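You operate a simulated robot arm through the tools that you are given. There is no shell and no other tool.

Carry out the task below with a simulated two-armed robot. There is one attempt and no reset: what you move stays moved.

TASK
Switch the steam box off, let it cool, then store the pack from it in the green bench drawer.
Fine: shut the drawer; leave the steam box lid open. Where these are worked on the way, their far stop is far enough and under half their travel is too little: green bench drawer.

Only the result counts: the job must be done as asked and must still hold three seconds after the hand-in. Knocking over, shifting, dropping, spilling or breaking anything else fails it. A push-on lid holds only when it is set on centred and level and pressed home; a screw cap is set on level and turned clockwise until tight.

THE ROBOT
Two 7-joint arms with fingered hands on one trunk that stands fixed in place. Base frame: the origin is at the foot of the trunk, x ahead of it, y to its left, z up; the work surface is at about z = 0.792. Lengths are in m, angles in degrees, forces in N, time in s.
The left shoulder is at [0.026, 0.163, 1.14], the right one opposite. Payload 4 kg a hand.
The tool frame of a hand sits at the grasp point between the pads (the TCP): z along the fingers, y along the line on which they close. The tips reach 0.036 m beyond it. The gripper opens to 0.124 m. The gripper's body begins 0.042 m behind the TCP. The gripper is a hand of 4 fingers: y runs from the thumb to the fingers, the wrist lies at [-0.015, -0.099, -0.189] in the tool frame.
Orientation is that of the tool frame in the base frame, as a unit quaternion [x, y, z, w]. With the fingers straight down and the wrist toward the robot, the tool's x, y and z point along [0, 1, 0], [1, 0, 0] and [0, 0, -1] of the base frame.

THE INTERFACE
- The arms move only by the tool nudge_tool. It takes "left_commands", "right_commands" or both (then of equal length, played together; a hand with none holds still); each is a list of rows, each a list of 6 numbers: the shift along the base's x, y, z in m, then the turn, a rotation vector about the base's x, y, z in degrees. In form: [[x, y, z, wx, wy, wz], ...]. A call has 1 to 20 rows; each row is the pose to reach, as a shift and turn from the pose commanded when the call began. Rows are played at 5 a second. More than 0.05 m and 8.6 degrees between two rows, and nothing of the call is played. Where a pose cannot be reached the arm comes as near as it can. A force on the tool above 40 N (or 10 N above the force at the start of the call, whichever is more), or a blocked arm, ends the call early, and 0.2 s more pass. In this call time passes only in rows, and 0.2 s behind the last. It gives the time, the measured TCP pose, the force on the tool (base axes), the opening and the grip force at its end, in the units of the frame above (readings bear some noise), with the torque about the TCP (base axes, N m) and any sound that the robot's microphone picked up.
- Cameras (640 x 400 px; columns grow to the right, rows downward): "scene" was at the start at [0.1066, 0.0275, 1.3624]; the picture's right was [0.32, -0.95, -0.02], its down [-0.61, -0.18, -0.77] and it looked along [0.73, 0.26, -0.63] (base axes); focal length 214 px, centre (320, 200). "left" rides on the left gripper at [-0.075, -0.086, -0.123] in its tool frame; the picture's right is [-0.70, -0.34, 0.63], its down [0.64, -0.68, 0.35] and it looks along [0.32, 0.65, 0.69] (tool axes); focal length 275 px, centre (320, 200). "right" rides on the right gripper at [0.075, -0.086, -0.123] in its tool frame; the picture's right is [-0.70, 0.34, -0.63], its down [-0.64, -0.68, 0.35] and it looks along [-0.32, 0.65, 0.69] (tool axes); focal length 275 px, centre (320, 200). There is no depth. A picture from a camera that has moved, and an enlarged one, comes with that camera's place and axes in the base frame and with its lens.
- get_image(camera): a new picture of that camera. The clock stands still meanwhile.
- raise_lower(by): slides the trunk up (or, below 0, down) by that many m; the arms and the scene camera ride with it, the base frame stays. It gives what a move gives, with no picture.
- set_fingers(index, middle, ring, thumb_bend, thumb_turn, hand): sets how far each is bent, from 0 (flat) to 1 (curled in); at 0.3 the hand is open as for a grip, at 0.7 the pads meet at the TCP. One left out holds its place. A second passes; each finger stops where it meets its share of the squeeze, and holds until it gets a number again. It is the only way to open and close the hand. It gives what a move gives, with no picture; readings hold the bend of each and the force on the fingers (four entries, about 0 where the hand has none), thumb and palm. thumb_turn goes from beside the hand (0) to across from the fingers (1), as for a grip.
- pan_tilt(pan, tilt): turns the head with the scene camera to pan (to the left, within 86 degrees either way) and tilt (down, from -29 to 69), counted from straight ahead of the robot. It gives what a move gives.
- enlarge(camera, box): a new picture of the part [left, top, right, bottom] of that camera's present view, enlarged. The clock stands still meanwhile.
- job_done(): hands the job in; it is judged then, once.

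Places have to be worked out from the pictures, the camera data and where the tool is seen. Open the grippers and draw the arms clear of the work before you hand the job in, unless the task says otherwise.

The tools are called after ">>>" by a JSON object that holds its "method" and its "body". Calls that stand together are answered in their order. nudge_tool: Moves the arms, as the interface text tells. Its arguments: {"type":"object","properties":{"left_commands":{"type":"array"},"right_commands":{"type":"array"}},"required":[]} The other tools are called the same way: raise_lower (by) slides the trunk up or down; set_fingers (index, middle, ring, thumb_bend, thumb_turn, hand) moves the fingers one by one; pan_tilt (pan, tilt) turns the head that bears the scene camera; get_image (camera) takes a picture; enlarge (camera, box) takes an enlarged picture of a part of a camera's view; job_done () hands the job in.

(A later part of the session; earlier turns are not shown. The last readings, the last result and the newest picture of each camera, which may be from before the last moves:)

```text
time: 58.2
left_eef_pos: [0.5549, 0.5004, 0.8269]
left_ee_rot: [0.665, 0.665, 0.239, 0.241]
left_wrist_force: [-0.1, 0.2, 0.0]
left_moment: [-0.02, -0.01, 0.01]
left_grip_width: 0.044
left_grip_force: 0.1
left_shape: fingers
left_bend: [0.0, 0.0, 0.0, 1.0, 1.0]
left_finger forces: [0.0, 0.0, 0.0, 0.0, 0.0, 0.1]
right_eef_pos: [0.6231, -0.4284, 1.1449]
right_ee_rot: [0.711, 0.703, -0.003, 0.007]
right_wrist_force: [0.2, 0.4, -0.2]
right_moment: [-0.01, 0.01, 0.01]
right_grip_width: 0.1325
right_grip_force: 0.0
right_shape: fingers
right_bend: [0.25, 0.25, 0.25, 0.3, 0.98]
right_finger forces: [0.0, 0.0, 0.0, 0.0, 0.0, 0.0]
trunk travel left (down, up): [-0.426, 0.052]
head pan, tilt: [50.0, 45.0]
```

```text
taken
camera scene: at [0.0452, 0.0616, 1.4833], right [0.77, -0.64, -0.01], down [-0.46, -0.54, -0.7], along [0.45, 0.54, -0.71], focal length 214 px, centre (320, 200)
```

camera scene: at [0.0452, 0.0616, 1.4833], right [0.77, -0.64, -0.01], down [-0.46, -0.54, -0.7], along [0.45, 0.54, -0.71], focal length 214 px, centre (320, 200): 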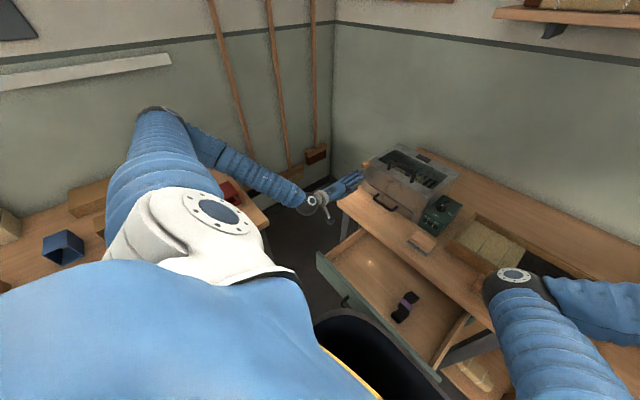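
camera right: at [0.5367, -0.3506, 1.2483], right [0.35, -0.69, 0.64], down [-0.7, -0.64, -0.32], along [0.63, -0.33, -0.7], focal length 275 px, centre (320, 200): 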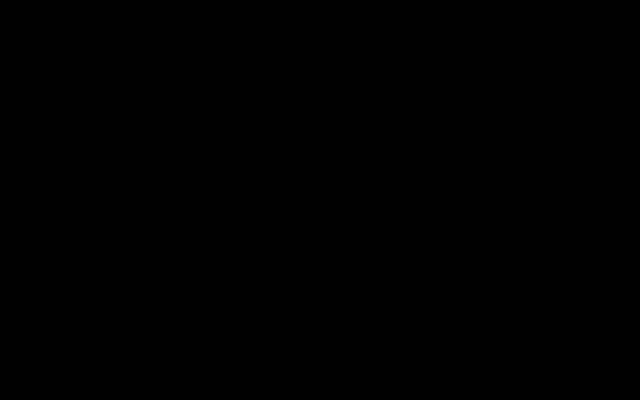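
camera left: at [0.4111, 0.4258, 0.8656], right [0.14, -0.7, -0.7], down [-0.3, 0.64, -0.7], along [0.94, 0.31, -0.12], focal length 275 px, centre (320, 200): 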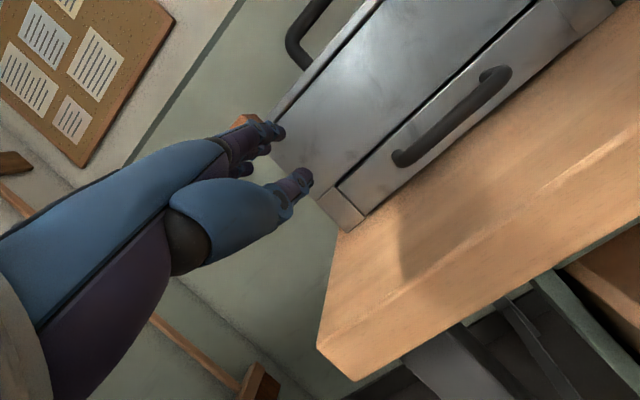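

>>> {"method": "enlarge", "body": {"camera": "scene", "box": [180, 110, 400, 250]}}

>>> {"method": "enlarge", "body": {"camera": "scene", "box": [290, 150, 390, 230]}}

```text
2.86 times, centred on (290, 180) of scene
camera zoom: at [0.0452, 0.0616, 1.4833], right [0.77, -0.64, -0.01], down [-0.46, -0.54, -0.7], along [0.45, 0.54, -0.71], focal length 613 px, centre (406, 257)
```

zoom: 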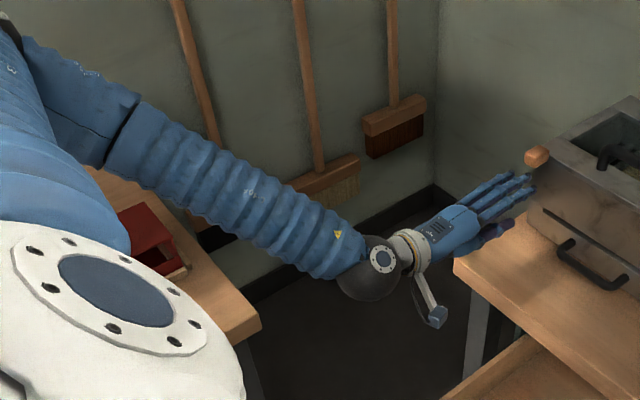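

```text
5.00 times, centred on (340, 190) of scene
camera zoom: at [0.0452, 0.0616, 1.4833], right [0.77, -0.64, -0.01], down [-0.46, -0.54, -0.7], along [0.45, 0.54, -0.71], focal length 1072 px, centre (220, 250)
```

zoom: 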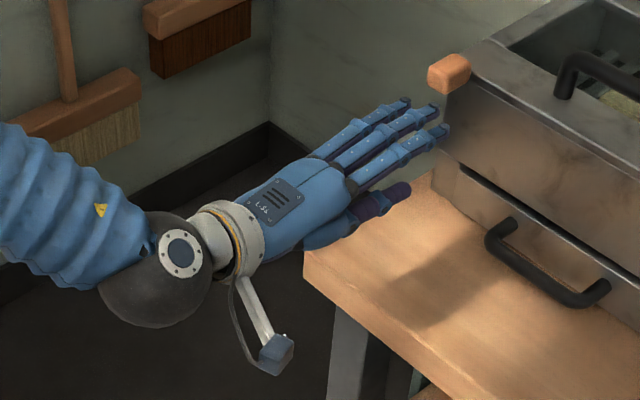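

Nothing looks displaced and no contact force remains. I go down slowly another 12 mm in tiny steps, watching the force.

>>> {"method": "nudge_tool", "body": {"left_commands": [[-0.002, 0, -0.004, 0, 0, 0], [-0.003, 0, -0.008, 0, 0, 0], [-0.003, 0, -0.012, 0, 0, 0]]}}

>>> {"method": "enlarge", "body": {"camera": "scene", "box": [340, 150, 400, 200]}}

>>> {"method": "enlarge", "body": {"camera": "left", "box": [210, 80, 350, 200]}}

```text
time: 59.0
left_eef_pos: [0.5535, 0.5007, 0.8136]
left_ee_rot: [0.666, 0.665, 0.238, 0.24]
left_wrist_force: [-0.5, -0.2, -0.5]
left_moment: [0.02, 0.01, 0.0]
left_grip_width: 0.0438
left_grip_force: 0.0
left_shape: fingers
left_bend: [0.0, 0.0, 0.0, 1.0, 1.0]
left_finger forces: [0.1, 0.1, 0.0, 0.0, 0.0, 0.0]
right_eef_pos: [0.6236, -0.4295, 1.1459]
right_ee_rot: [0.71, 0.704, -0.003, 0.007]
right_wrist_force: [0.4, -0.2, 0.4]
right_moment: [-0.02, -0.02, 0.03]
right_grip_width: 0.1324
right_grip_force: 0.0
right_shape: fingers
right_bend: [0.25, 0.25, 0.25, 0.3, 0.98]
right_finger forces: [0.1, 0.1, 0.0, 0.0, 0.1, 0.0]
trunk travel left (down, up): [-0.426, 0.052]
head pan, tilt: [50.0, 45.0]
```

```text
8.00 times, centred on (370, 175) of scene
camera zoom: at [0.0451, 0.0617, 1.4833], right [0.77, -0.64, -0.01], down [-0.46, -0.54, -0.7], along [0.45, 0.54, -0.71], focal length 1716 px, centre (-80, 400)
```

zoom: 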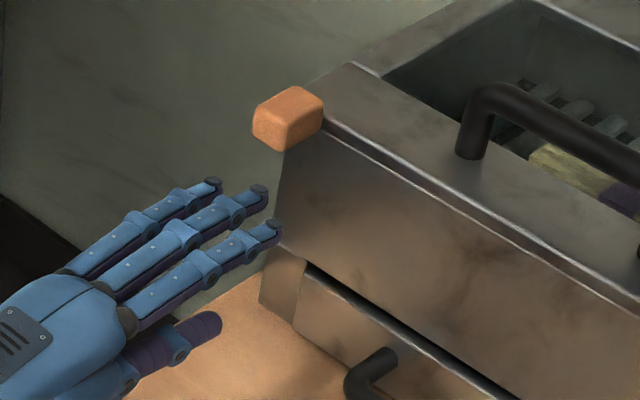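

```text
3.33 times, centred on (280, 140) of left
camera zoom: at [0.4097, 0.4253, 0.8522], right [0.14, -0.7, -0.7], down [-0.3, 0.64, -0.7], along [0.94, 0.31, -0.12], focal length 918 px, centre (453, 400)
```

zoom: 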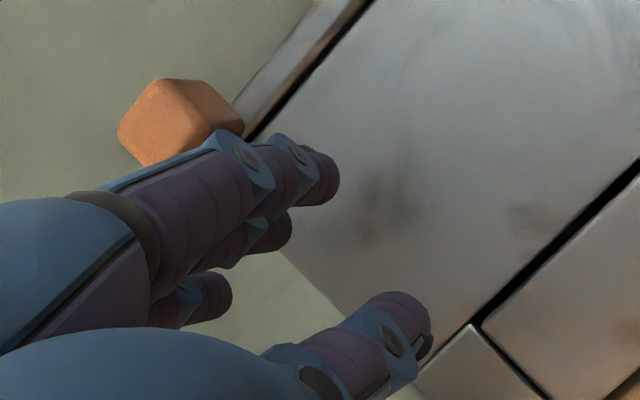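

From the two close views the tab is at x 0.667–0.70, y 0.506–0.528, z 0.926–0.943 (lid a bit higher than first thought). The fingers are about 3 cm below its underside. I move forward under the tab.

>>> {"method": "nudge_tool", "body": {"left_commands": [[0.01, 0.004, 0.002, 0, 0, 0], [0.02, 0.008, 0.004, 0, 0, 0], [0.03, 0.008, 0.006, 0, 0, 0], [0.038, 0.008, 0.008, 0, 0, 0]]}}

>>> {"method": "enlarge", "body": {"camera": "scene", "box": [340, 150, 400, 200]}}

>>> {"method": "enlarge", "body": {"camera": "left", "box": [210, 80, 350, 200]}}

```text
time: 60.0
left_eef_pos: [0.5905, 0.5073, 0.824]
left_ee_rot: [0.665, 0.665, 0.24, 0.24]
left_wrist_force: [-7.0, -0.3, -0.2]
left_moment: [0.02, -0.44, 0.02]
left_grip_width: 0.0439
left_grip_force: 3.1
left_shape: fingers
left_bend: [0.0, 0.0, 0.0, 1.0, 1.0]
left_finger forces: [0.0, 6.0, 0.0, 0.1, 0.1, 0.0]
right_eef_pos: [0.6223, -0.4288, 1.1454]
right_ee_rot: [0.71, 0.705, -0.002, 0.006]
right_wrist_force: [-0.2, 0.3, 0.9]
right_moment: [0.01, 0.0, 0.0]
right_grip_width: 0.1323
right_grip_force: 0.0
right_shape: fingers
right_bend: [0.25, 0.25, 0.25, 0.3, 0.98]
right_finger forces: [0.0, 0.0, 0.0, 0.1, 0.0, 0.0]
trunk travel left (down, up): [-0.426, 0.052]
head pan, tilt: [50.0, 45.0]
```

```text
8.00 times, centred on (370, 175) of scene
camera zoom: at [0.0438, 0.0618, 1.4834], right [0.77, -0.64, -0.01], down [-0.46, -0.54, -0.7], along [0.45, 0.54, -0.71], focal length 1716 px, centre (-80, 400)
```

zoom: 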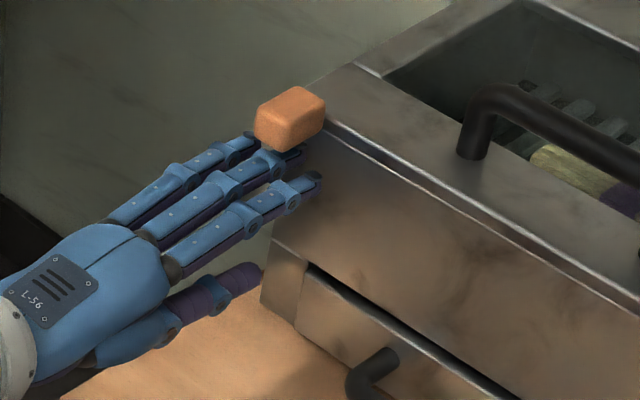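

```text
3.33 times, centred on (280, 140) of left
camera zoom: at [0.4464, 0.4328, 0.8615], right [0.14, -0.7, -0.7], down [-0.3, 0.64, -0.7], along [0.94, 0.32, -0.12], focal length 918 px, centre (453, 400)
```

zoom: 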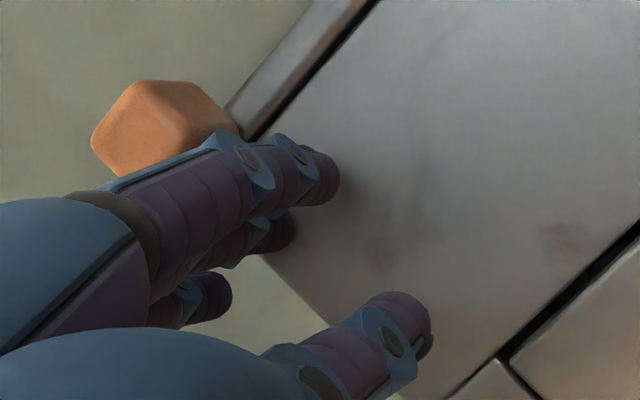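

The middle finger is under the tab, its tip lightly touching the box front (≈7 N). I ease back a few millimetres and lift gently along the start of the lid's arc.

>>> {"method": "nudge_tool", "body": {"left_commands": [[-0.004, 0, 0.006, 0, 0, 0], [-0.004, 0, 0.014, 0, 0, 0], [-0.003, 0, 0.022, 0, 0, 0], [-0.002, 0, 0.032, 0, 0, 0], [0, 0, 0.042, 0, 0, 0], [0.002, 0, 0.052, 0, 0, 0]]}}

>>> {"method": "enlarge", "body": {"camera": "scene", "box": [340, 130, 440, 200]}}

>>> {"method": "enlarge", "body": {"camera": "left", "box": [180, 60, 380, 220]}}

```text
time: 61.4
left_eef_pos: [0.592, 0.5082, 0.8746]
left_ee_rot: [0.666, 0.665, 0.239, 0.24]
left_wrist_force: [-0.2, -0.1, -1.4]
left_moment: [0.01, 0.15, -0.01]
left_grip_width: 0.0439
left_grip_force: 1.1
left_shape: fingers
left_bend: [0.0, 0.01, 0.0, 1.0, 1.0]
left_finger forces: [0.0, 2.1, 0.0, 0.1, 0.0, 0.0]
right_eef_pos: [0.623, -0.4288, 1.1443]
right_ee_rot: [0.71, 0.704, -0.003, 0.006]
right_wrist_force: [-0.3, -0.7, -0.2]
right_moment: [-0.01, 0.0, -0.02]
right_grip_width: 0.1326
right_grip_force: 0.0
right_shape: fingers
right_bend: [0.25, 0.25, 0.25, 0.3, 0.98]
right_finger forces: [0.0, 0.1, 0.0, 0.0, 0.1, 0.0]
trunk travel left (down, up): [-0.426, 0.052]
head pan, tilt: [50.0, 45.0]
```

```text
5.71 times, centred on (390, 165) of scene
camera zoom: at [0.0452, 0.0616, 1.4833], right [0.77, -0.64, -0.01], down [-0.46, -0.54, -0.7], along [0.45, 0.54, -0.71], focal length 1226 px, centre (-80, 400)
```

zoom: 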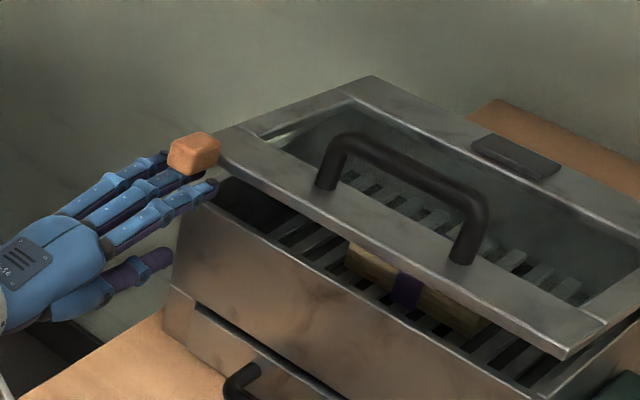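

```text
2.50 times, centred on (280, 140) of left
camera zoom: at [0.4482, 0.4331, 0.9135], right [0.14, -0.7, -0.7], down [-0.3, 0.64, -0.7], along [0.94, 0.31, -0.12], focal length 688 px, centre (420, 350)
```

zoom: 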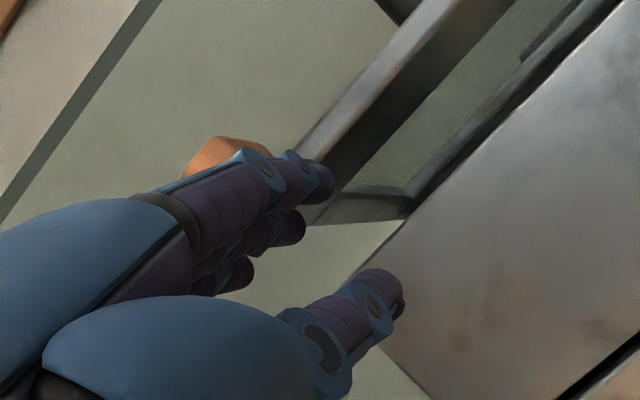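

The lid lifts easily (about 2 N). I continue along the arc to about 60°, sliding the fingers a little inward under the frame.

>>> {"method": "nudge_tool", "body": {"left_commands": [[0.007, -0.004, 0.0125, 0, 0, 0], [0.014, -0.008, 0.025, 0, 0, 0], [0.0225, -0.012, 0.0365, 0, 0, 0], [0.0307, -0.015, 0.0478, 0, 0, 0], [0.0365, -0.015, 0.0617, 0, 0, 0], [0.0423, -0.015, 0.0755, 0, 0, 0], [0.05, -0.015, 0.0884, 0, 0, 0], [0.0577, -0.015, 0.1013, 0, 0, 0], [0.067, -0.015, 0.113, 0, 0, 0], [0.0765, -0.015, 0.1248, 0, 0, 0], [0.0875, -0.015, 0.135, 0, 0, 0], [0.0984, -0.015, 0.1452, 0, 0, 0], [0.111, -0.015, 0.154, 0, 0, 0], [0.123, -0.015, 0.1626, 0, 0, 0]]}}

>>> {"method": "get_image", "body": {"camera": "scene"}}

>>> {"method": "get_image", "body": {"camera": "left"}}

```text
time: 64.4
left_eef_pos: [0.7157, 0.4928, 1.0371]
left_ee_rot: [0.666, 0.665, 0.239, 0.24]
left_wrist_force: [-0.9, -0.3, -1.2]
left_moment: [-0.01, 0.0, -0.02]
left_grip_width: 0.0437
left_grip_force: 0.8
left_shape: fingers
left_bend: [0.0, 0.01, 0.0, 1.0, 1.0]
left_finger forces: [0.0, 1.1, 0.1, 0.0, 0.0, 0.0]
right_eef_pos: [0.6246, -0.4292, 1.1453]
right_ee_rot: [0.71, 0.704, -0.002, 0.006]
right_wrist_force: [0.0, 0.1, 0.0]
right_moment: [-0.01, 0.01, 0.01]
right_grip_width: 0.1326
right_grip_force: 0.1
right_shape: fingers
right_bend: [0.25, 0.25, 0.25, 0.3, 0.98]
right_finger forces: [0.1, 0.0, 0.0, 0.1, 0.1, 0.0]
trunk travel left (down, up): [-0.426, 0.052]
head pan, tilt: [50.0, 45.0]
```

```text
taken
camera scene: at [0.0456, 0.0616, 1.4833], right [0.77, -0.64, -0.01], down [-0.46, -0.54, -0.7], along [0.45, 0.54, -0.71], focal length 214 px, centre (320, 200)
```

scene: 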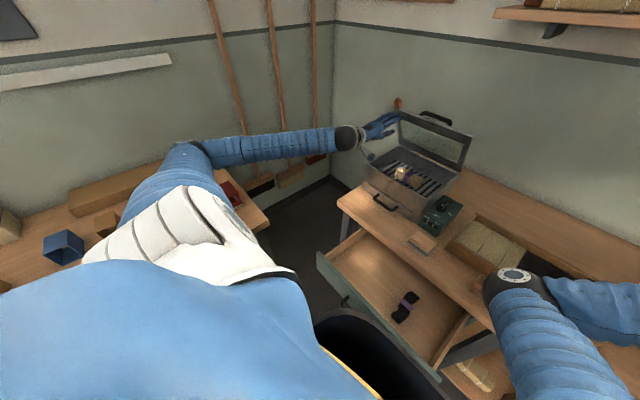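

```text
taken
camera left: at [0.5721, 0.4173, 1.0763], right [0.14, -0.7, -0.7], down [-0.3, 0.64, -0.7], along [0.94, 0.31, -0.12], focal length 275 px, centre (320, 200)
```

left: 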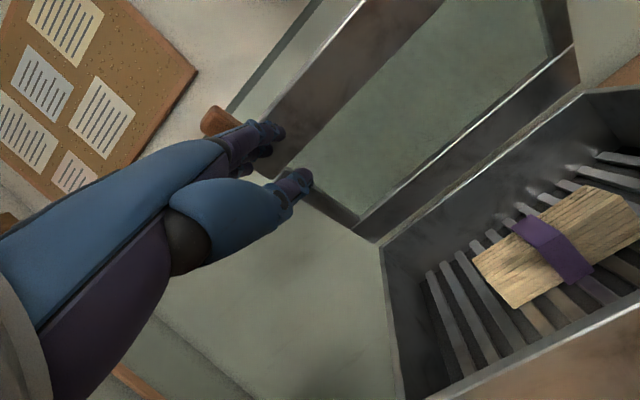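

Lid about 65° open and the pack (banded wooden slats) is visible. I keep pushing it back past vertical until it meets its stop.

>>> {"method": "nudge_tool", "body": {"left_commands": [[0.013, 0, 0.007, 0, 0, 0], [0.026, 0, 0.014, 0, 0, 0], [0.04, 0, 0.019, 0, 0, 0], [0.055, 0, 0.024, 0, 0, 0], [0.07, 0, 0.027, 0, 0, 0], [0.084, 0, 0.03, 0, 0, 0], [0.099, 0, 0.031, 0, 0, 0], [0.114, 0, 0.031, 0, 0, 0], [0.129, 0, 0.03, 0, 0, 0], [0.144, 0, 0.029, 0, 0, 0]]}}

>>> {"method": "get_image", "body": {"camera": "scene"}}

>>> {"method": "get_image", "body": {"camera": "left"}}

```text
time: 66.6
left_eef_pos: [0.8614, 0.4936, 1.0653]
left_ee_rot: [0.665, 0.666, 0.24, 0.239]
left_wrist_force: [-0.2, 0.4, -0.6]
left_moment: [0.0, 0.01, 0.0]
left_grip_width: 0.0438
left_grip_force: 0.2
left_shape: fingers
left_bend: [0.0, 0.0, 0.0, 1.0, 1.0]
left_finger forces: [0.0, 0.1, 0.0, 0.0, 0.0, 0.1]
right_eef_pos: [0.6246, -0.4304, 1.1444]
right_ee_rot: [0.71, 0.704, -0.003, 0.005]
right_wrist_force: [-0.3, 0.0, -0.2]
right_moment: [0.0, 0.06, 0.01]
right_grip_width: 0.1326
right_grip_force: 0.0
right_shape: fingers
right_bend: [0.25, 0.25, 0.25, 0.3, 0.98]
right_finger forces: [0.0, 0.0, 0.0, 0.0, 0.1, 0.0]
trunk travel left (down, up): [-0.426, 0.052]
head pan, tilt: [50.0, 45.0]
```

```text
taken
camera scene: at [0.0459, 0.0615, 1.4833], right [0.77, -0.64, -0.01], down [-0.46, -0.54, -0.7], along [0.45, 0.54, -0.71], focal length 214 px, centre (320, 200)
```

scene: 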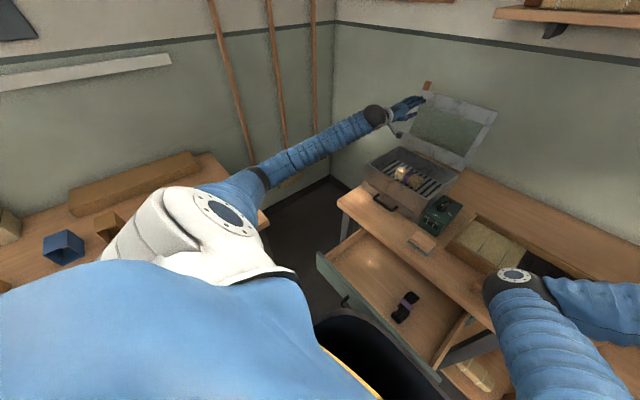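

```text
taken
camera left: at [0.7164, 0.4183, 1.1042], right [0.14, -0.7, -0.7], down [-0.3, 0.64, -0.7], along [0.94, 0.32, -0.12], focal length 275 px, centre (320, 200)
```

left: 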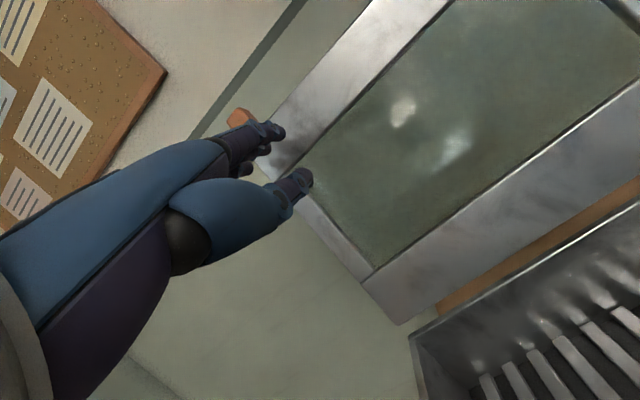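

Contact force is about zero, so the lid seems to rest past vertical. I back off slowly a few centimetres and check that it stays.

>>> {"method": "nudge_tool", "body": {"left_commands": [[-0.01, 0, 0, 0, 0, 0], [-0.025, 0, 0, 0, 0, 0], [-0.04, 0, 0, 0, 0, 0], [-0.06, 0, 0, 0, 0, 0]]}}

>>> {"method": "enlarge", "body": {"camera": "scene", "box": [330, 60, 530, 230]}}

>>> {"method": "get_image", "body": {"camera": "left"}}

```text
time: 67.6
left_eef_pos: [0.7993, 0.4921, 1.0669]
left_ee_rot: [0.666, 0.664, 0.24, 0.241]
left_wrist_force: [-0.3, 0.0, 1.2]
left_moment: [0.02, -0.01, 0.01]
left_grip_width: 0.0438
left_grip_force: 0.0
left_shape: fingers
left_bend: [0.0, 0.0, 0.0, 1.0, 1.0]
left_finger forces: [0.1, 0.1, 0.1, 0.0, 0.0, 0.1]
right_eef_pos: [0.6221, -0.4301, 1.1463]
right_ee_rot: [0.71, 0.704, -0.003, 0.006]
right_wrist_force: [-0.1, 0.5, 0.3]
right_moment: [-0.01, -0.01, -0.02]
right_grip_width: 0.1323
right_grip_force: 0.1
right_shape: fingers
right_bend: [0.25, 0.25, 0.25, 0.3, 0.98]
right_finger forces: [0.0, 0.0, 0.0, 0.0, 0.1, 0.0]
trunk travel left (down, up): [-0.426, 0.052]
head pan, tilt: [50.0, 45.0]
```

```text
2.35 times, centred on (430, 145) of scene
camera zoom: at [0.0445, 0.0617, 1.4834], right [0.77, -0.64, -0.01], down [-0.46, -0.54, -0.7], along [0.45, 0.54, -0.71], focal length 505 px, centre (61, 329)
```

zoom: 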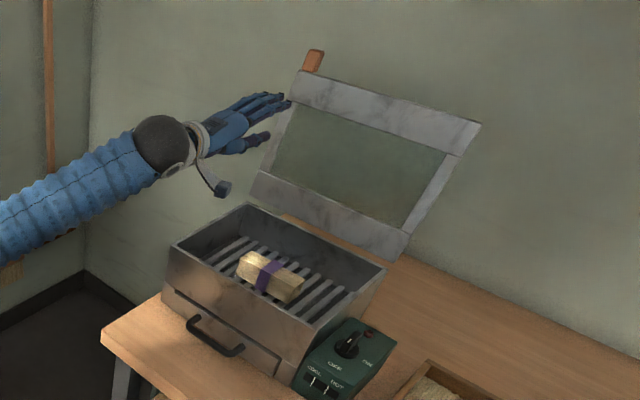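

```text
taken
camera left: at [0.655, 0.4182, 1.1058], right [0.14, -0.7, -0.7], down [-0.3, 0.64, -0.7], along [0.94, 0.31, -0.12], focal length 275 px, centre (320, 200)
```

left: 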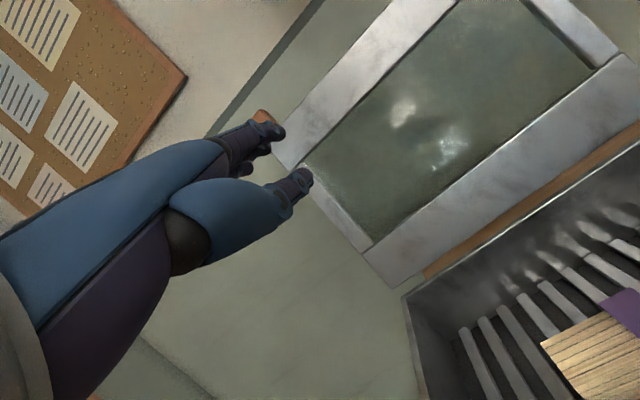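

The lid stays open past vertical. I withdraw the left hand, turn it back to pointing down, and reopen it for a grip.

>>> {"method": "nudge_tool", "body": {"left_commands": [[-0.03, 0, 0.005, 0, 5, 0], [-0.06, -0.01, 0.015, 0, 10, 0], [-0.09, -0.02, 0.025, 0, 16, 0], [-0.115, -0.03, 0.035, 0, 22, 0], [-0.135, -0.045, 0.05, 0, 28, 0], [-0.15, -0.06, 0.06, 0, 34, 0], [-0.155, -0.07, 0.07, 0, 40, 0]]}}

>>> {"method": "set_fingers", "body": {"hand": "left", "index": 0.3, "middle": 0.3, "ring": 0.3, "thumb_bend": 0.3, "thumb_turn": 1.0}}

>>> {"method": "pan_tilt", "body": {"pan": 30, "tilt": 40}}

>>> {"method": "get_image", "body": {"camera": "left"}}

>>> {"method": "get_image", "body": {"camera": "scene"}}

```text
time: 69.2
left_eef_pos: [0.647, 0.4222, 1.1361]
left_ee_rot: [0.707, 0.707, -0.003, -0.003]
left_wrist_force: [-0.4, 0.6, -0.5]
left_moment: [0.02, -0.01, -0.01]
left_grip_width: 0.0438
left_grip_force: 0.1
left_shape: fingers
left_bend: [0.0, 0.0, 0.0, 1.0, 1.0]
left_finger forces: [0.1, 0.1, 0.1, 0.1, 0.0, 0.0]
right_eef_pos: [0.6236, -0.4297, 1.1463]
right_ee_rot: [0.709, 0.705, -0.003, 0.006]
right_wrist_force: [0.1, -0.3, -0.5]
right_moment: [-0.02, 0.05, -0.03]
right_grip_width: 0.1325
right_grip_force: 0.1
right_shape: fingers
right_bend: [0.25, 0.25, 0.25, 0.3, 0.98]
right_finger forces: [0.0, 0.0, 0.0, 0.1, 0.0, 0.0]
trunk travel left (down, up): [-0.426, 0.052]
head pan, tilt: [50.0, 45.0]
```

```text
time: 70.2
left_eef_pos: [0.6461, 0.4221, 1.1368]
left_ee_rot: [0.707, 0.707, -0.003, -0.002]
left_wrist_force: [-0.2, 0.3, 0.1]
left_moment: [0.0, 0.01, -0.02]
left_grip_width: 0.1234
left_grip_force: 0.0
left_shape: fingers
left_bend: [0.3, 0.3, 0.3, 0.3, 0.98]
left_finger forces: [0.0, 0.1, 0.0, 0.0, 0.0, 0.1]
right_eef_pos: [0.6233, -0.4296, 1.1456]
right_ee_rot: [0.711, 0.704, -0.003, 0.006]
right_wrist_force: [0.4, 0.4, 0.8]
right_moment: [-0.02, -0.01, 0.03]
right_grip_width: 0.1325
right_grip_force: 0.1
right_shape: fingers
right_bend: [0.25, 0.25, 0.25, 0.3, 0.98]
right_finger forces: [0.0, 0.0, 0.0, 0.0, 0.1, 0.1]
trunk travel left (down, up): [-0.426, 0.052]
head pan, tilt: [50.0, 45.0]
```

```text
time: 71.0
left_eef_pos: [0.645, 0.4212, 1.138]
left_ee_rot: [0.707, 0.707, -0.003, -0.002]
left_wrist_force: [0.5, -0.1, 0.5]
left_moment: [-0.05, -0.01, -0.02]
left_grip_width: 0.1233
left_grip_force: 0.1
left_shape: fingers
left_bend: [0.3, 0.3, 0.3, 0.3, 0.98]
left_finger forces: [0.0, 0.1, 0.0, 0.0, 0.0, 0.0]
right_eef_pos: [0.6237, -0.4297, 1.1462]
right_ee_rot: [0.711, 0.703, -0.002, 0.006]
right_wrist_force: [0.4, -0.9, 0.8]
right_moment: [0.04, -0.01, 0.0]
right_grip_width: 0.1322
right_grip_force: 0.1
right_shape: fingers
right_bend: [0.25, 0.25, 0.25, 0.3, 0.98]
right_finger forces: [0.0, 0.0, 0.1, 0.0, 0.0, 0.0]
trunk travel left (down, up): [-0.426, 0.052]
head pan, tilt: [30.0, 40.0]
```

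```text
taken
camera left: at [0.5617, 0.3466, 1.2588], right [-0.34, -0.7, -0.63], down [-0.68, 0.64, -0.34], along [0.65, 0.31, -0.7], focal length 275 px, centre (320, 200)
```

left: 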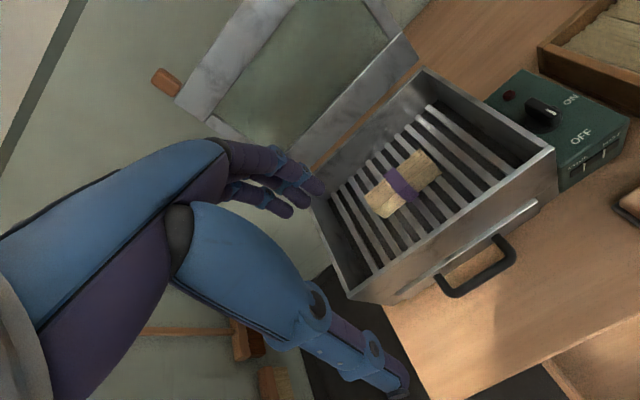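

```text
taken
camera scene: at [0.0666, 0.0418, 1.4904], right [0.5, -0.87, 0.0], down [-0.56, -0.32, -0.76], along [0.66, 0.38, -0.65], focal length 214 px, centre (320, 200)
```

scene: 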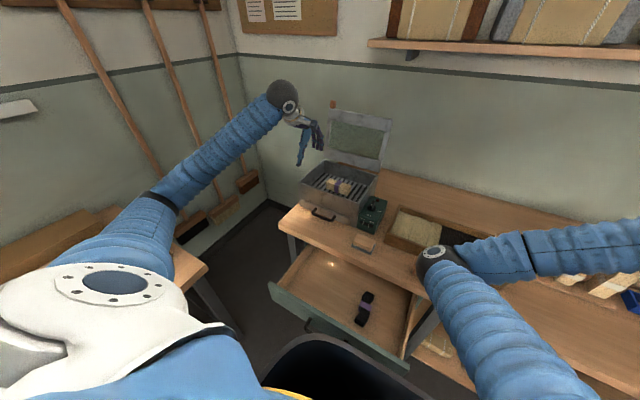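

Clear view of the pack now. I enlarge both cameras to measure it.

>>> {"method": "enlarge", "body": {"camera": "left", "box": [330, 60, 570, 300]}}

>>> {"method": "enlarge", "body": {"camera": "scene", "box": [290, 140, 400, 220]}}

>>> {"method": "enlarge", "body": {"camera": "left", "box": [350, 130, 460, 230]}}

```text
1.67 times, centred on (450, 180) of left
camera zoom: at [0.5617, 0.3466, 1.2588], right [-0.34, -0.7, -0.63], down [-0.68, 0.64, -0.34], along [0.65, 0.31, -0.7], focal length 459 px, centre (103, 233)
```

zoom: 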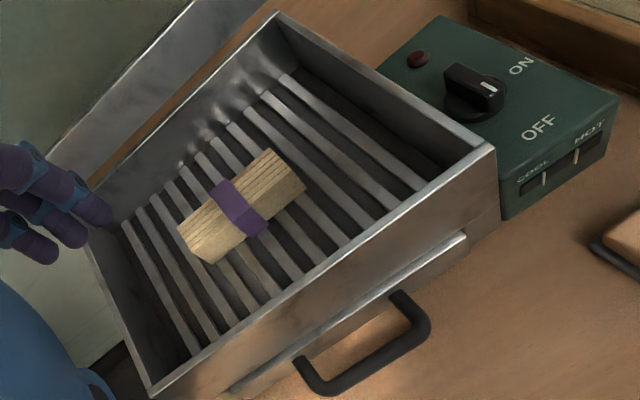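

```text
5.00 times, centred on (345, 180) of scene
camera zoom: at [0.0666, 0.0418, 1.4904], right [0.5, -0.87, 0.0], down [-0.56, -0.32, -0.76], along [0.66, 0.38, -0.65], focal length 1072 px, centre (195, 300)
```

zoom: 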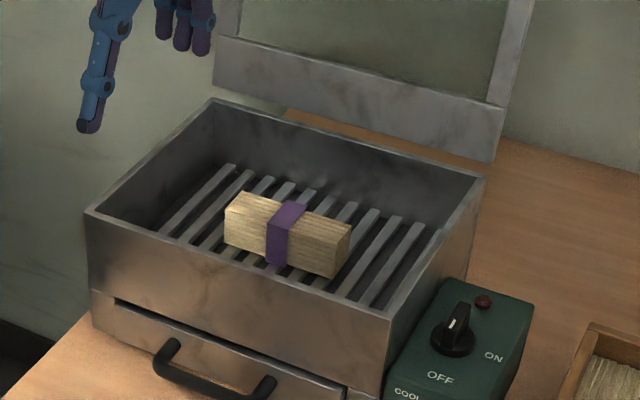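

```text
4.00 times, centred on (405, 180) of left
camera zoom: at [0.5617, 0.3466, 1.2588], right [-0.34, -0.7, -0.63], down [-0.68, 0.64, -0.34], along [0.65, 0.31, -0.7], focal length 1101 px, centre (-20, 280)
```

zoom: 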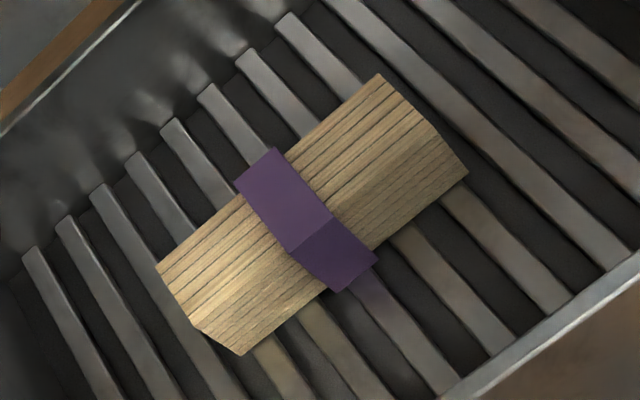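

Pack top face: x 0.806–0.8405, y 0.320–0.435, z ≈ 0.89, bottom on slats at 0.85; long axis along y. I open to a moderate width and move above it.

>>> {"method": "set_fingers", "body": {"hand": "left", "index": 0.4, "middle": 0.4, "ring": 0.4, "thumb_bend": 0.4}}

>>> {"method": "nudge_tool", "body": {"left_commands": [[0.036, -0.01, -0.014, 0, 0.1, 0], [0.072, -0.02, -0.028, 0, 0.2, 0], [0.107, -0.03, -0.042, 0, 0.3, 0], [0.143, -0.04, -0.056, 0, 0.4, 0], [0.178, -0.05, -0.07, 0, 0.4, 0]]}}

>>> {"method": "get_image", "body": {"camera": "left"}}

>>> {"method": "enlarge", "body": {"camera": "scene", "box": [280, 100, 420, 220]}}

```text
time: 72.0
left_eef_pos: [0.646, 0.4228, 1.1356]
left_ee_rot: [0.708, 0.706, -0.002, -0.002]
left_wrist_force: [-0.1, 0.2, 0.7]
left_moment: [0.02, 0.01, 0.02]
left_grip_width: 0.0934
left_grip_force: 0.1
left_shape: fingers
left_bend: [0.4, 0.4, 0.4, 0.4, 0.99]
left_finger forces: [0.0, 0.0, 0.0, 0.0, 0.0, 0.1]
right_eef_pos: [0.623, -0.429, 1.1449]
right_ee_rot: [0.71, 0.704, -0.002, 0.006]
right_wrist_force: [0.3, 0.8, 0.4]
right_moment: [0.02, 0.0, -0.01]
right_grip_width: 0.1322
right_grip_force: 0.1
right_shape: fingers
right_bend: [0.25, 0.25, 0.25, 0.3, 0.98]
right_finger forces: [0.0, 0.0, 0.0, 0.0, 0.0, 0.1]
trunk travel left (down, up): [-0.426, 0.052]
head pan, tilt: [30.0, 40.0]
```

```text
time: 73.2
left_eef_pos: [0.8245, 0.3681, 1.0643]
left_ee_rot: [0.707, 0.707, -0.004, -0.005]
left_wrist_force: [0.0, 0.1, 0.1]
left_moment: [-0.01, -0.01, 0.0]
left_grip_width: 0.0934
left_grip_force: 0.0
left_shape: fingers
left_bend: [0.4, 0.4, 0.4, 0.4, 0.99]
left_finger forces: [0.1, 0.1, 0.0, 0.0, 0.1, 0.0]
right_eef_pos: [0.6243, -0.429, 1.1443]
right_ee_rot: [0.71, 0.704, -0.004, 0.005]
right_wrist_force: [-0.3, 0.5, -0.3]
right_moment: [-0.02, 0.0, 0.05]
right_grip_width: 0.1323
right_grip_force: 0.1
right_shape: fingers
right_bend: [0.25, 0.25, 0.25, 0.3, 0.98]
right_finger forces: [0.0, 0.0, 0.0, 0.0, 0.0, 0.0]
trunk travel left (down, up): [-0.426, 0.052]
head pan, tilt: [30.0, 40.0]
```

```text
taken
camera left: at [0.7408, 0.2944, 1.1874], right [-0.35, -0.7, -0.63], down [-0.69, 0.64, -0.34], along [0.64, 0.32, -0.7], focal length 275 px, centre (320, 200)
```

left: 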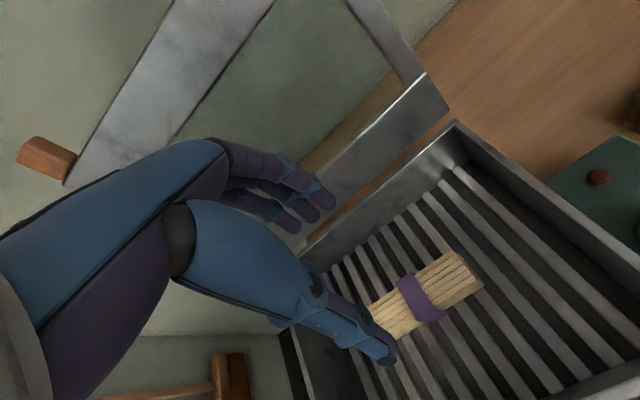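

```text
3.33 times, centred on (350, 160) of scene
camera zoom: at [0.0676, 0.0412, 1.4904], right [0.5, -0.87, 0.0], down [-0.56, -0.32, -0.76], along [0.66, 0.38, -0.65], focal length 715 px, centre (220, 333)
```

zoom: 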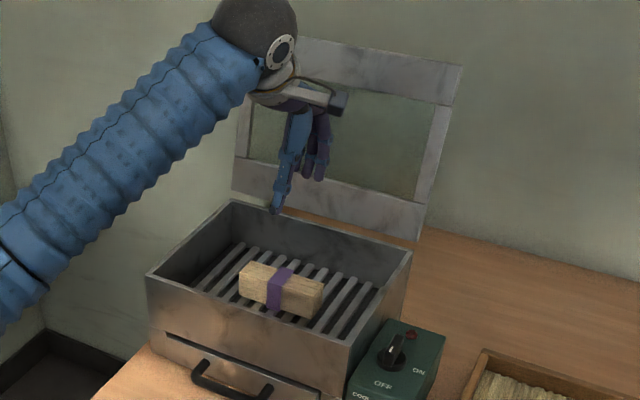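

Aligned over the pack. I descend around it.

>>> {"method": "nudge_tool", "body": {"left_commands": [[-0.001, 0.001, -0.04, 0, 0, 0], [-0.002, 0.002, -0.08, 0, 0, 0], [-0.002, 0.002, -0.12, 0, 0, 0], [-0.002, 0.002, -0.15, 0, 0, 0], [-0.002, 0.002, -0.17, 0, 0, 0]]}}

>>> {"method": "get_image", "body": {"camera": "left"}}

>>> {"method": "enlarge", "body": {"camera": "scene", "box": [300, 140, 390, 210]}}

```text
time: 74.4
left_eef_pos: [0.8218, 0.3722, 0.8956]
left_ee_rot: [0.707, 0.707, -0.005, -0.004]
left_wrist_force: [-0.5, -0.1, 0.5]
left_moment: [0.01, -0.02, -0.03]
left_grip_width: 0.0929
left_grip_force: 0.0
left_shape: fingers
left_bend: [0.4, 0.4, 0.4, 0.4, 0.99]
left_finger forces: [0.0, 0.1, 0.0, 0.0, 0.0, 0.0]
right_eef_pos: [0.623, -0.4285, 1.1453]
right_ee_rot: [0.709, 0.705, -0.003, 0.006]
right_wrist_force: [0.5, 1.3, 0.3]
right_moment: [0.02, 0.0, -0.03]
right_grip_width: 0.1325
right_grip_force: 0.0
right_shape: fingers
right_bend: [0.25, 0.25, 0.25, 0.3, 0.98]
right_finger forces: [0.0, 0.0, 0.0, 0.0, 0.0, 0.0]
trunk travel left (down, up): [-0.426, 0.052]
head pan, tilt: [30.0, 40.0]
```

```text
taken
camera left: at [0.738, 0.297, 1.0186], right [-0.35, -0.7, -0.63], down [-0.69, 0.64, -0.34], along [0.64, 0.31, -0.7], focal length 275 px, centre (320, 200)
```

left: 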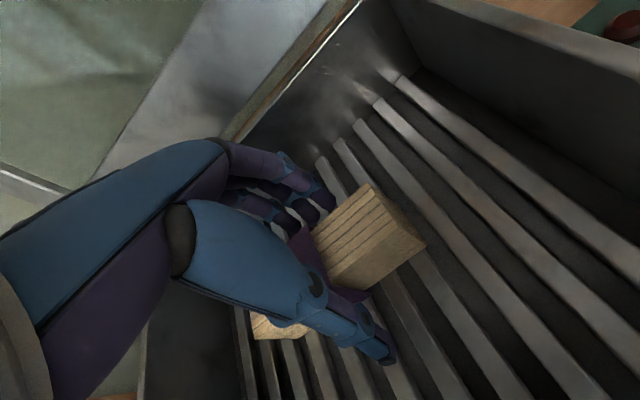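

```text
5.71 times, centred on (345, 175) of scene
camera zoom: at [0.0666, 0.0418, 1.4904], right [0.5, -0.87, 0.0], down [-0.56, -0.32, -0.76], along [0.66, 0.38, -0.65], focal length 1226 px, centre (177, 343)
```

zoom: 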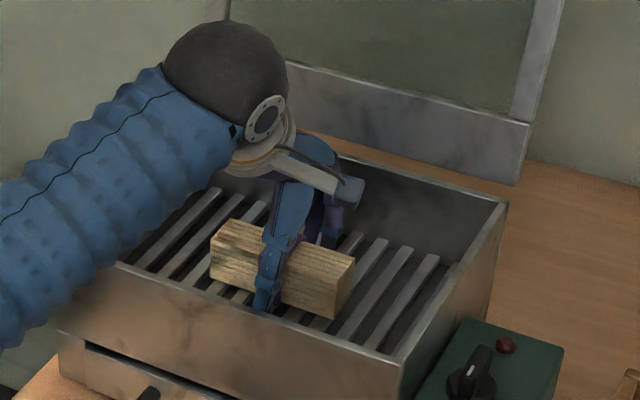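

Thumb in front, fingers behind the pack, no contact yet. I close the grip.

>>> {"method": "set_fingers", "body": {"hand": "left", "index": 0.7, "middle": 0.7, "ring": 0.7, "thumb_bend": 0.7}}

>>> {"method": "enlarge", "body": {"camera": "scene", "box": [300, 140, 390, 210]}}

```text
time: 75.4
left_eef_pos: [0.8214, 0.3719, 0.8974]
left_ee_rot: [0.707, 0.707, -0.004, -0.003]
left_wrist_force: [2.9, 1.6, 9.9]
left_moment: [0.1, -0.42, 0.0]
left_grip_width: 0.0563
left_grip_force: 34.8
left_shape: fingers
left_bend: [0.54, 0.56, 0.57, 0.57, 1.0]
left_finger forces: [13.2, 10.5, 11.4, 0.0, 34.7, 0.0]
right_eef_pos: [0.6228, -0.4296, 1.1446]
right_ee_rot: [0.71, 0.704, -0.003, 0.006]
right_wrist_force: [0.4, 1.2, -0.2]
right_moment: [0.01, 0.01, 0.0]
right_grip_width: 0.1325
right_grip_force: 0.0
right_shape: fingers
right_bend: [0.25, 0.25, 0.25, 0.3, 0.98]
right_finger forces: [0.0, 0.0, 0.0, 0.0, 0.1, 0.0]
trunk travel left (down, up): [-0.426, 0.052]
head pan, tilt: [30.0, 40.0]
```

```text
5.71 times, centred on (345, 175) of scene
camera zoom: at [0.0659, 0.0413, 1.4905], right [0.5, -0.87, 0.0], down [-0.56, -0.32, -0.76], along [0.66, 0.38, -0.65], focal length 1226 px, centre (177, 343)
```

zoom: 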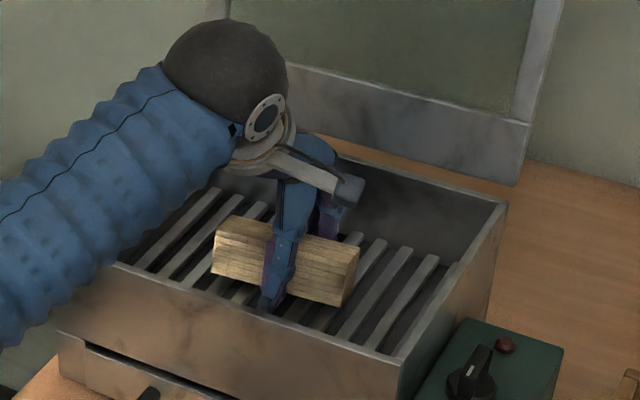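

Firm grip (35 N). I lift the pack straight up out of the box.

>>> {"method": "nudge_tool", "body": {"left_commands": [[0, 0, 0.015, 0, 0, 0], [0, 0, 0.035, 0, 0, 0], [0, 0, 0.06, 0, 0, 0], [0, 0, 0.09, 0, 0, 0], [0, 0, 0.12, 0, 0, 0], [0, 0, 0.15, 0, 0, 0]]}}

>>> {"method": "get_image", "body": {"camera": "left"}}

>>> {"method": "get_image", "body": {"camera": "scene"}}

```text
time: 76.8
left_eef_pos: [0.8219, 0.374, 1.0488]
left_ee_rot: [0.707, 0.707, -0.006, -0.004]
left_wrist_force: [-0.2, -0.1, -0.7]
left_moment: [-0.02, -0.02, 0.03]
left_grip_width: 0.0563
left_grip_force: 33.3
left_shape: fingers
left_bend: [0.54, 0.57, 0.57, 0.57, 1.0]
left_finger forces: [13.0, 9.8, 10.6, 0.1, 33.1, 0.0]
right_eef_pos: [0.6229, -0.4291, 1.1454]
right_ee_rot: [0.711, 0.704, -0.003, 0.005]
right_wrist_force: [0.2, 0.3, 0.1]
right_moment: [-0.01, -0.01, 0.0]
right_grip_width: 0.1327
right_grip_force: 0.1
right_shape: fingers
right_bend: [0.25, 0.25, 0.25, 0.3, 0.98]
right_finger forces: [0.0, 0.0, 0.0, 0.1, 0.0, 0.0]
trunk travel left (down, up): [-0.426, 0.052]
head pan, tilt: [30.0, 40.0]
```

```text
taken
camera left: at [0.7385, 0.3002, 1.172], right [-0.35, -0.7, -0.63], down [-0.69, 0.64, -0.34], along [0.64, 0.31, -0.7], focal length 275 px, centre (320, 200)
```

left: 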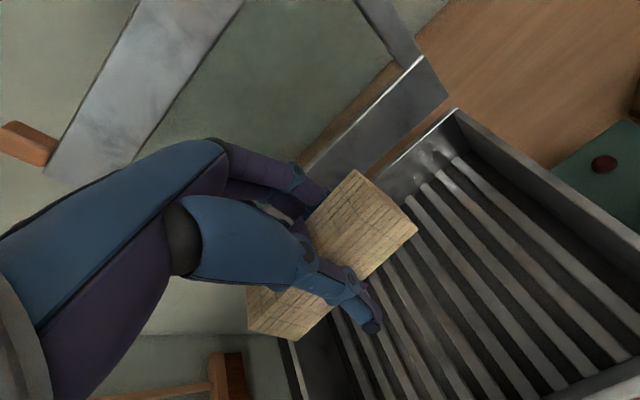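

```text
taken
camera scene: at [0.0665, 0.0414, 1.4905], right [0.5, -0.87, 0.0], down [-0.56, -0.32, -0.76], along [0.66, 0.38, -0.65], focal length 214 px, centre (320, 200)
```

scene: 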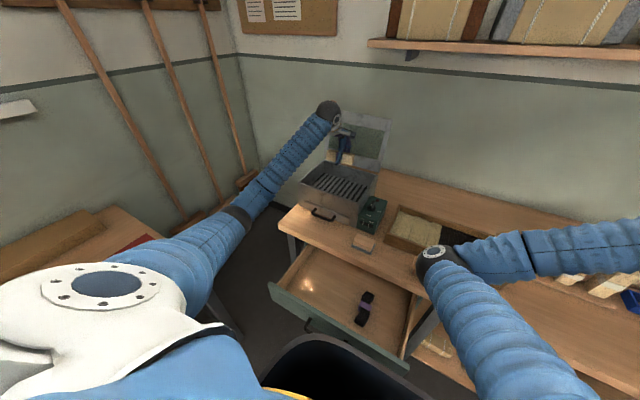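

The pack is out and held securely. I carry it back clear of the box, then turn the hand −90° so the wrist is on the left, above the open drawer.

>>> {"method": "nudge_tool", "body": {"left_commands": [[-0.03, 0, 0.005, 0, 0, 0], [-0.065, 0, 0.01, 0, 0, 0], [-0.105, 0, 0.01, 0, 0, 0], [-0.145, 0, 0.01, 0, 0, 0], [-0.185, 0, 0.01, 0, 0, 0], [-0.22, 0, 0.01, 0, 0, 0]]}}

>>> {"method": "nudge_tool", "body": {"left_commands": [[-0.0125, -0.008, -0.005, 0, 0, -7.5], [-0.025, -0.016, -0.01, 0, 0, -15], [-0.0375, -0.024, -0.015, 0, 0, -22.5], [-0.05, -0.032, -0.02, 0, 0, -30], [-0.0625, -0.04, -0.025, 0, 0, -37.5], [-0.075, -0.048, -0.03, 0, 0, -45], [-0.0875, -0.056, -0.035, 0, 0, -52.5], [-0.1, -0.064, -0.04, 0, 0, -60], [-0.1125, -0.072, -0.045, 0, 0, -67.5], [-0.125, -0.08, -0.05, 0, 0, -75], [-0.1375, -0.088, -0.055, 0, 0, -82.5], [-0.15, -0.096, -0.06, 0, 0, -90]]}}

>>> {"method": "pan_tilt", "body": {"pan": 22, "tilt": 50}}

>>> {"method": "get_image", "body": {"camera": "left"}}

>>> {"method": "get_image", "body": {"camera": "scene"}}

```text
time: 78.2
left_eef_pos: [0.6008, 0.3744, 1.0579]
left_ee_rot: [0.708, 0.706, -0.005, -0.004]
left_wrist_force: [-0.5, -0.3, -0.4]
left_moment: [-0.02, 0.02, 0.02]
left_grip_width: 0.0561
left_grip_force: 32.8
left_shape: fingers
left_bend: [0.55, 0.57, 0.57, 0.57, 1.0]
left_finger forces: [13.0, 10.0, 10.6, 0.0, 33.2, 0.0]
right_eef_pos: [0.6213, -0.4318, 1.1453]
right_ee_rot: [0.71, 0.704, -0.002, 0.007]
right_wrist_force: [0.0, 0.1, 0.4]
right_moment: [-0.02, -0.01, 0.02]
right_grip_width: 0.1325
right_grip_force: 0.1
right_shape: fingers
right_bend: [0.25, 0.25, 0.25, 0.3, 0.98]
right_finger forces: [0.0, 0.0, 0.1, 0.0, 0.1, 0.0]
trunk travel left (down, up): [-0.426, 0.052]
head pan, tilt: [30.0, 40.0]
```

```text
time: 80.8
left_eef_pos: [0.4503, 0.2805, 0.9975]
left_ee_rot: [1.0, 0.0, -0.002, -0.006]
left_wrist_force: [-1.2, -0.7, -1.8]
left_moment: [0.02, 0.03, 0.04]
left_grip_width: 0.0559
left_grip_force: 32.2
left_shape: fingers
left_bend: [0.55, 0.57, 0.57, 0.57, 1.0]
left_finger forces: [12.5, 9.8, 10.3, 0.1, 32.4, 0.1]
right_eef_pos: [0.623, -0.4295, 1.1449]
right_ee_rot: [0.71, 0.704, -0.003, 0.006]
right_wrist_force: [-0.8, 0.5, 0.0]
right_moment: [-0.02, -0.03, 0.01]
right_grip_width: 0.1326
right_grip_force: 0.1
right_shape: fingers
right_bend: [0.25, 0.25, 0.25, 0.3, 0.98]
right_finger forces: [0.0, 0.0, 0.0, 0.0, 0.0, 0.0]
trunk travel left (down, up): [-0.426, 0.052]
head pan, tilt: [30.0, 40.0]
```

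```text
time: 81.5
left_eef_pos: [0.4504, 0.281, 0.9976]
left_ee_rot: [1.0, 0.001, -0.001, -0.007]
left_wrist_force: [0.3, 0.0, -0.4]
left_moment: [-0.02, -0.01, -0.01]
left_grip_width: 0.0563
left_grip_force: 32.2
left_shape: fingers
left_bend: [0.55, 0.57, 0.57, 0.57, 1.0]
left_finger forces: [12.5, 9.7, 10.3, 0.0, 32.2, 0.0]
right_eef_pos: [0.622, -0.429, 1.1444]
right_ee_rot: [0.71, 0.704, -0.003, 0.006]
right_wrist_force: [-1.2, -0.2, -0.5]
right_moment: [-0.05, -0.03, 0.01]
right_grip_width: 0.1327
right_grip_force: 0.0
right_shape: fingers
right_bend: [0.25, 0.25, 0.25, 0.3, 0.98]
right_finger forces: [0.0, 0.0, 0.0, 0.1, 0.1, 0.0]
trunk travel left (down, up): [-0.426, 0.052]
head pan, tilt: [22.0, 50.0]
```

```text
taken
camera left: at [0.3759, 0.3642, 1.1199], right [-0.7, 0.34, -0.63], down [0.64, 0.69, -0.34], along [0.31, -0.64, -0.7], focal length 275 px, centre (320, 200)
```

left: 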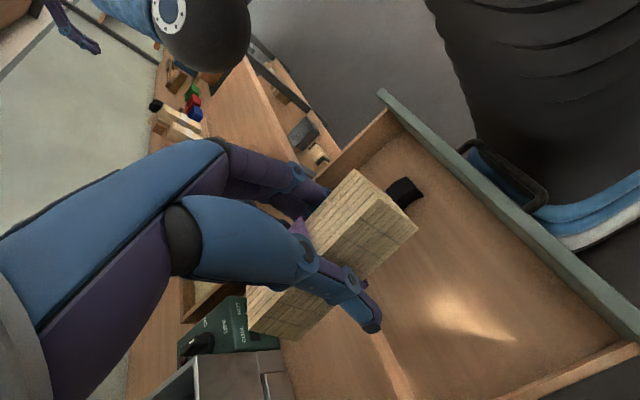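

```text
taken
camera scene: at [0.0642, 0.0282, 1.4763], right [0.37, -0.93, 0.0], down [-0.71, -0.29, -0.64], along [0.59, 0.24, -0.77], focal length 214 px, centre (320, 200)
```

scene: 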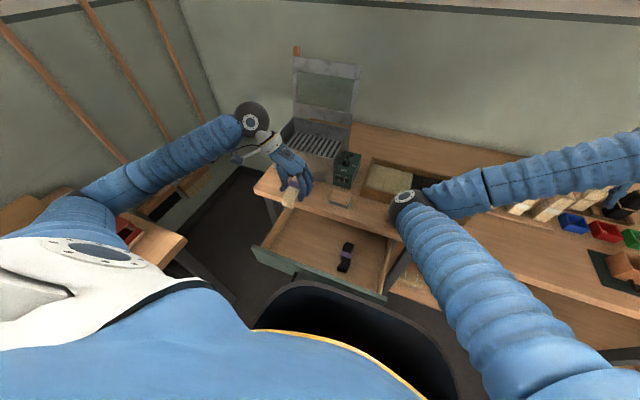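

The pack is above the drawer, aligned along x. I shift slightly and lower it into the free left part of the drawer.

>>> {"method": "nudge_tool", "body": {"left_commands": [[-0.008, -0.01, -0.04, 0, 0, 0], [-0.015, -0.02, -0.08, 0, 0, 0], [-0.015, -0.02, -0.12, 0, 0, 0], [-0.015, -0.02, -0.16, 0, 0, 0], [-0.015, -0.02, -0.2, 0, 0, 0], [-0.015, -0.02, -0.235, 0, 0, 0], [-0.015, -0.02, -0.265, 0, 0, 0]]}}

>>> {"method": "get_image", "body": {"camera": "left"}}

>>> {"method": "enlarge", "body": {"camera": "scene", "box": [240, 190, 410, 310]}}

```text
time: 83.2
left_eef_pos: [0.4382, 0.2609, 0.7308]
left_ee_rot: [1.0, 0.0, -0.001, -0.006]
left_wrist_force: [0.4, -0.1, -0.9]
left_moment: [-0.03, 0.03, 0.02]
left_grip_width: 0.0561
left_grip_force: 32.5
left_shape: fingers
left_bend: [0.55, 0.57, 0.57, 0.57, 1.0]
left_finger forces: [12.5, 9.7, 10.3, 0.0, 32.3, 0.0]
right_eef_pos: [0.6248, -0.4298, 1.1455]
right_ee_rot: [0.711, 0.703, -0.003, 0.006]
right_wrist_force: [-0.5, -0.2, -1.0]
right_moment: [0.02, 0.02, -0.01]
right_grip_width: 0.1324
right_grip_force: 0.0
right_shape: fingers
right_bend: [0.25, 0.25, 0.25, 0.3, 0.98]
right_finger forces: [0.0, 0.0, 0.1, 0.0, 0.0, 0.1]
trunk travel left (down, up): [-0.426, 0.052]
head pan, tilt: [22.0, 50.0]
```

```text
taken
camera left: at [0.3633, 0.344, 0.854], right [-0.7, 0.34, -0.63], down [0.64, 0.69, -0.34], along [0.31, -0.64, -0.7], focal length 275 px, centre (320, 200)
```

left: 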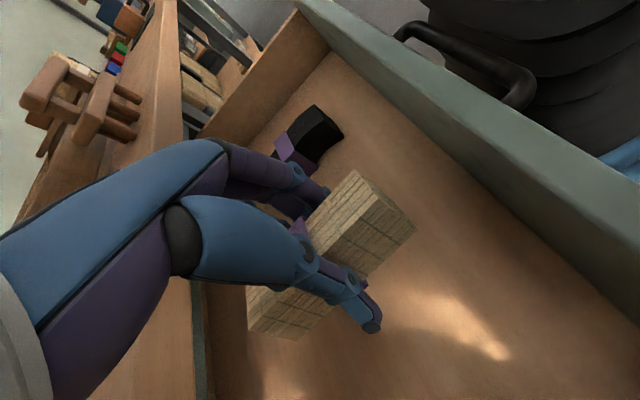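

```text
3.33 times, centred on (325, 250) of scene
camera zoom: at [0.0646, 0.0283, 1.4762], right [0.37, -0.93, 0.0], down [-0.72, -0.29, -0.64], along [0.59, 0.24, -0.77], focal length 715 px, centre (303, 33)
```

zoom: 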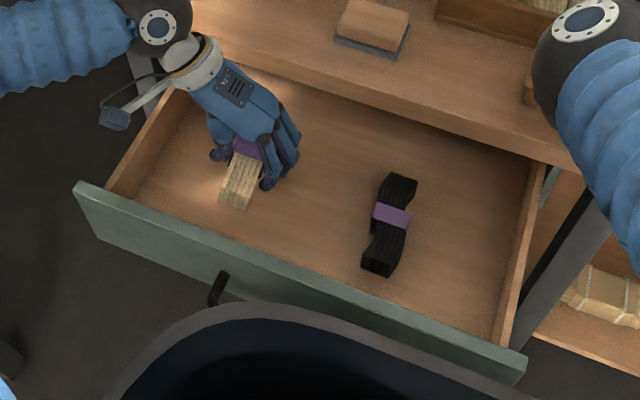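

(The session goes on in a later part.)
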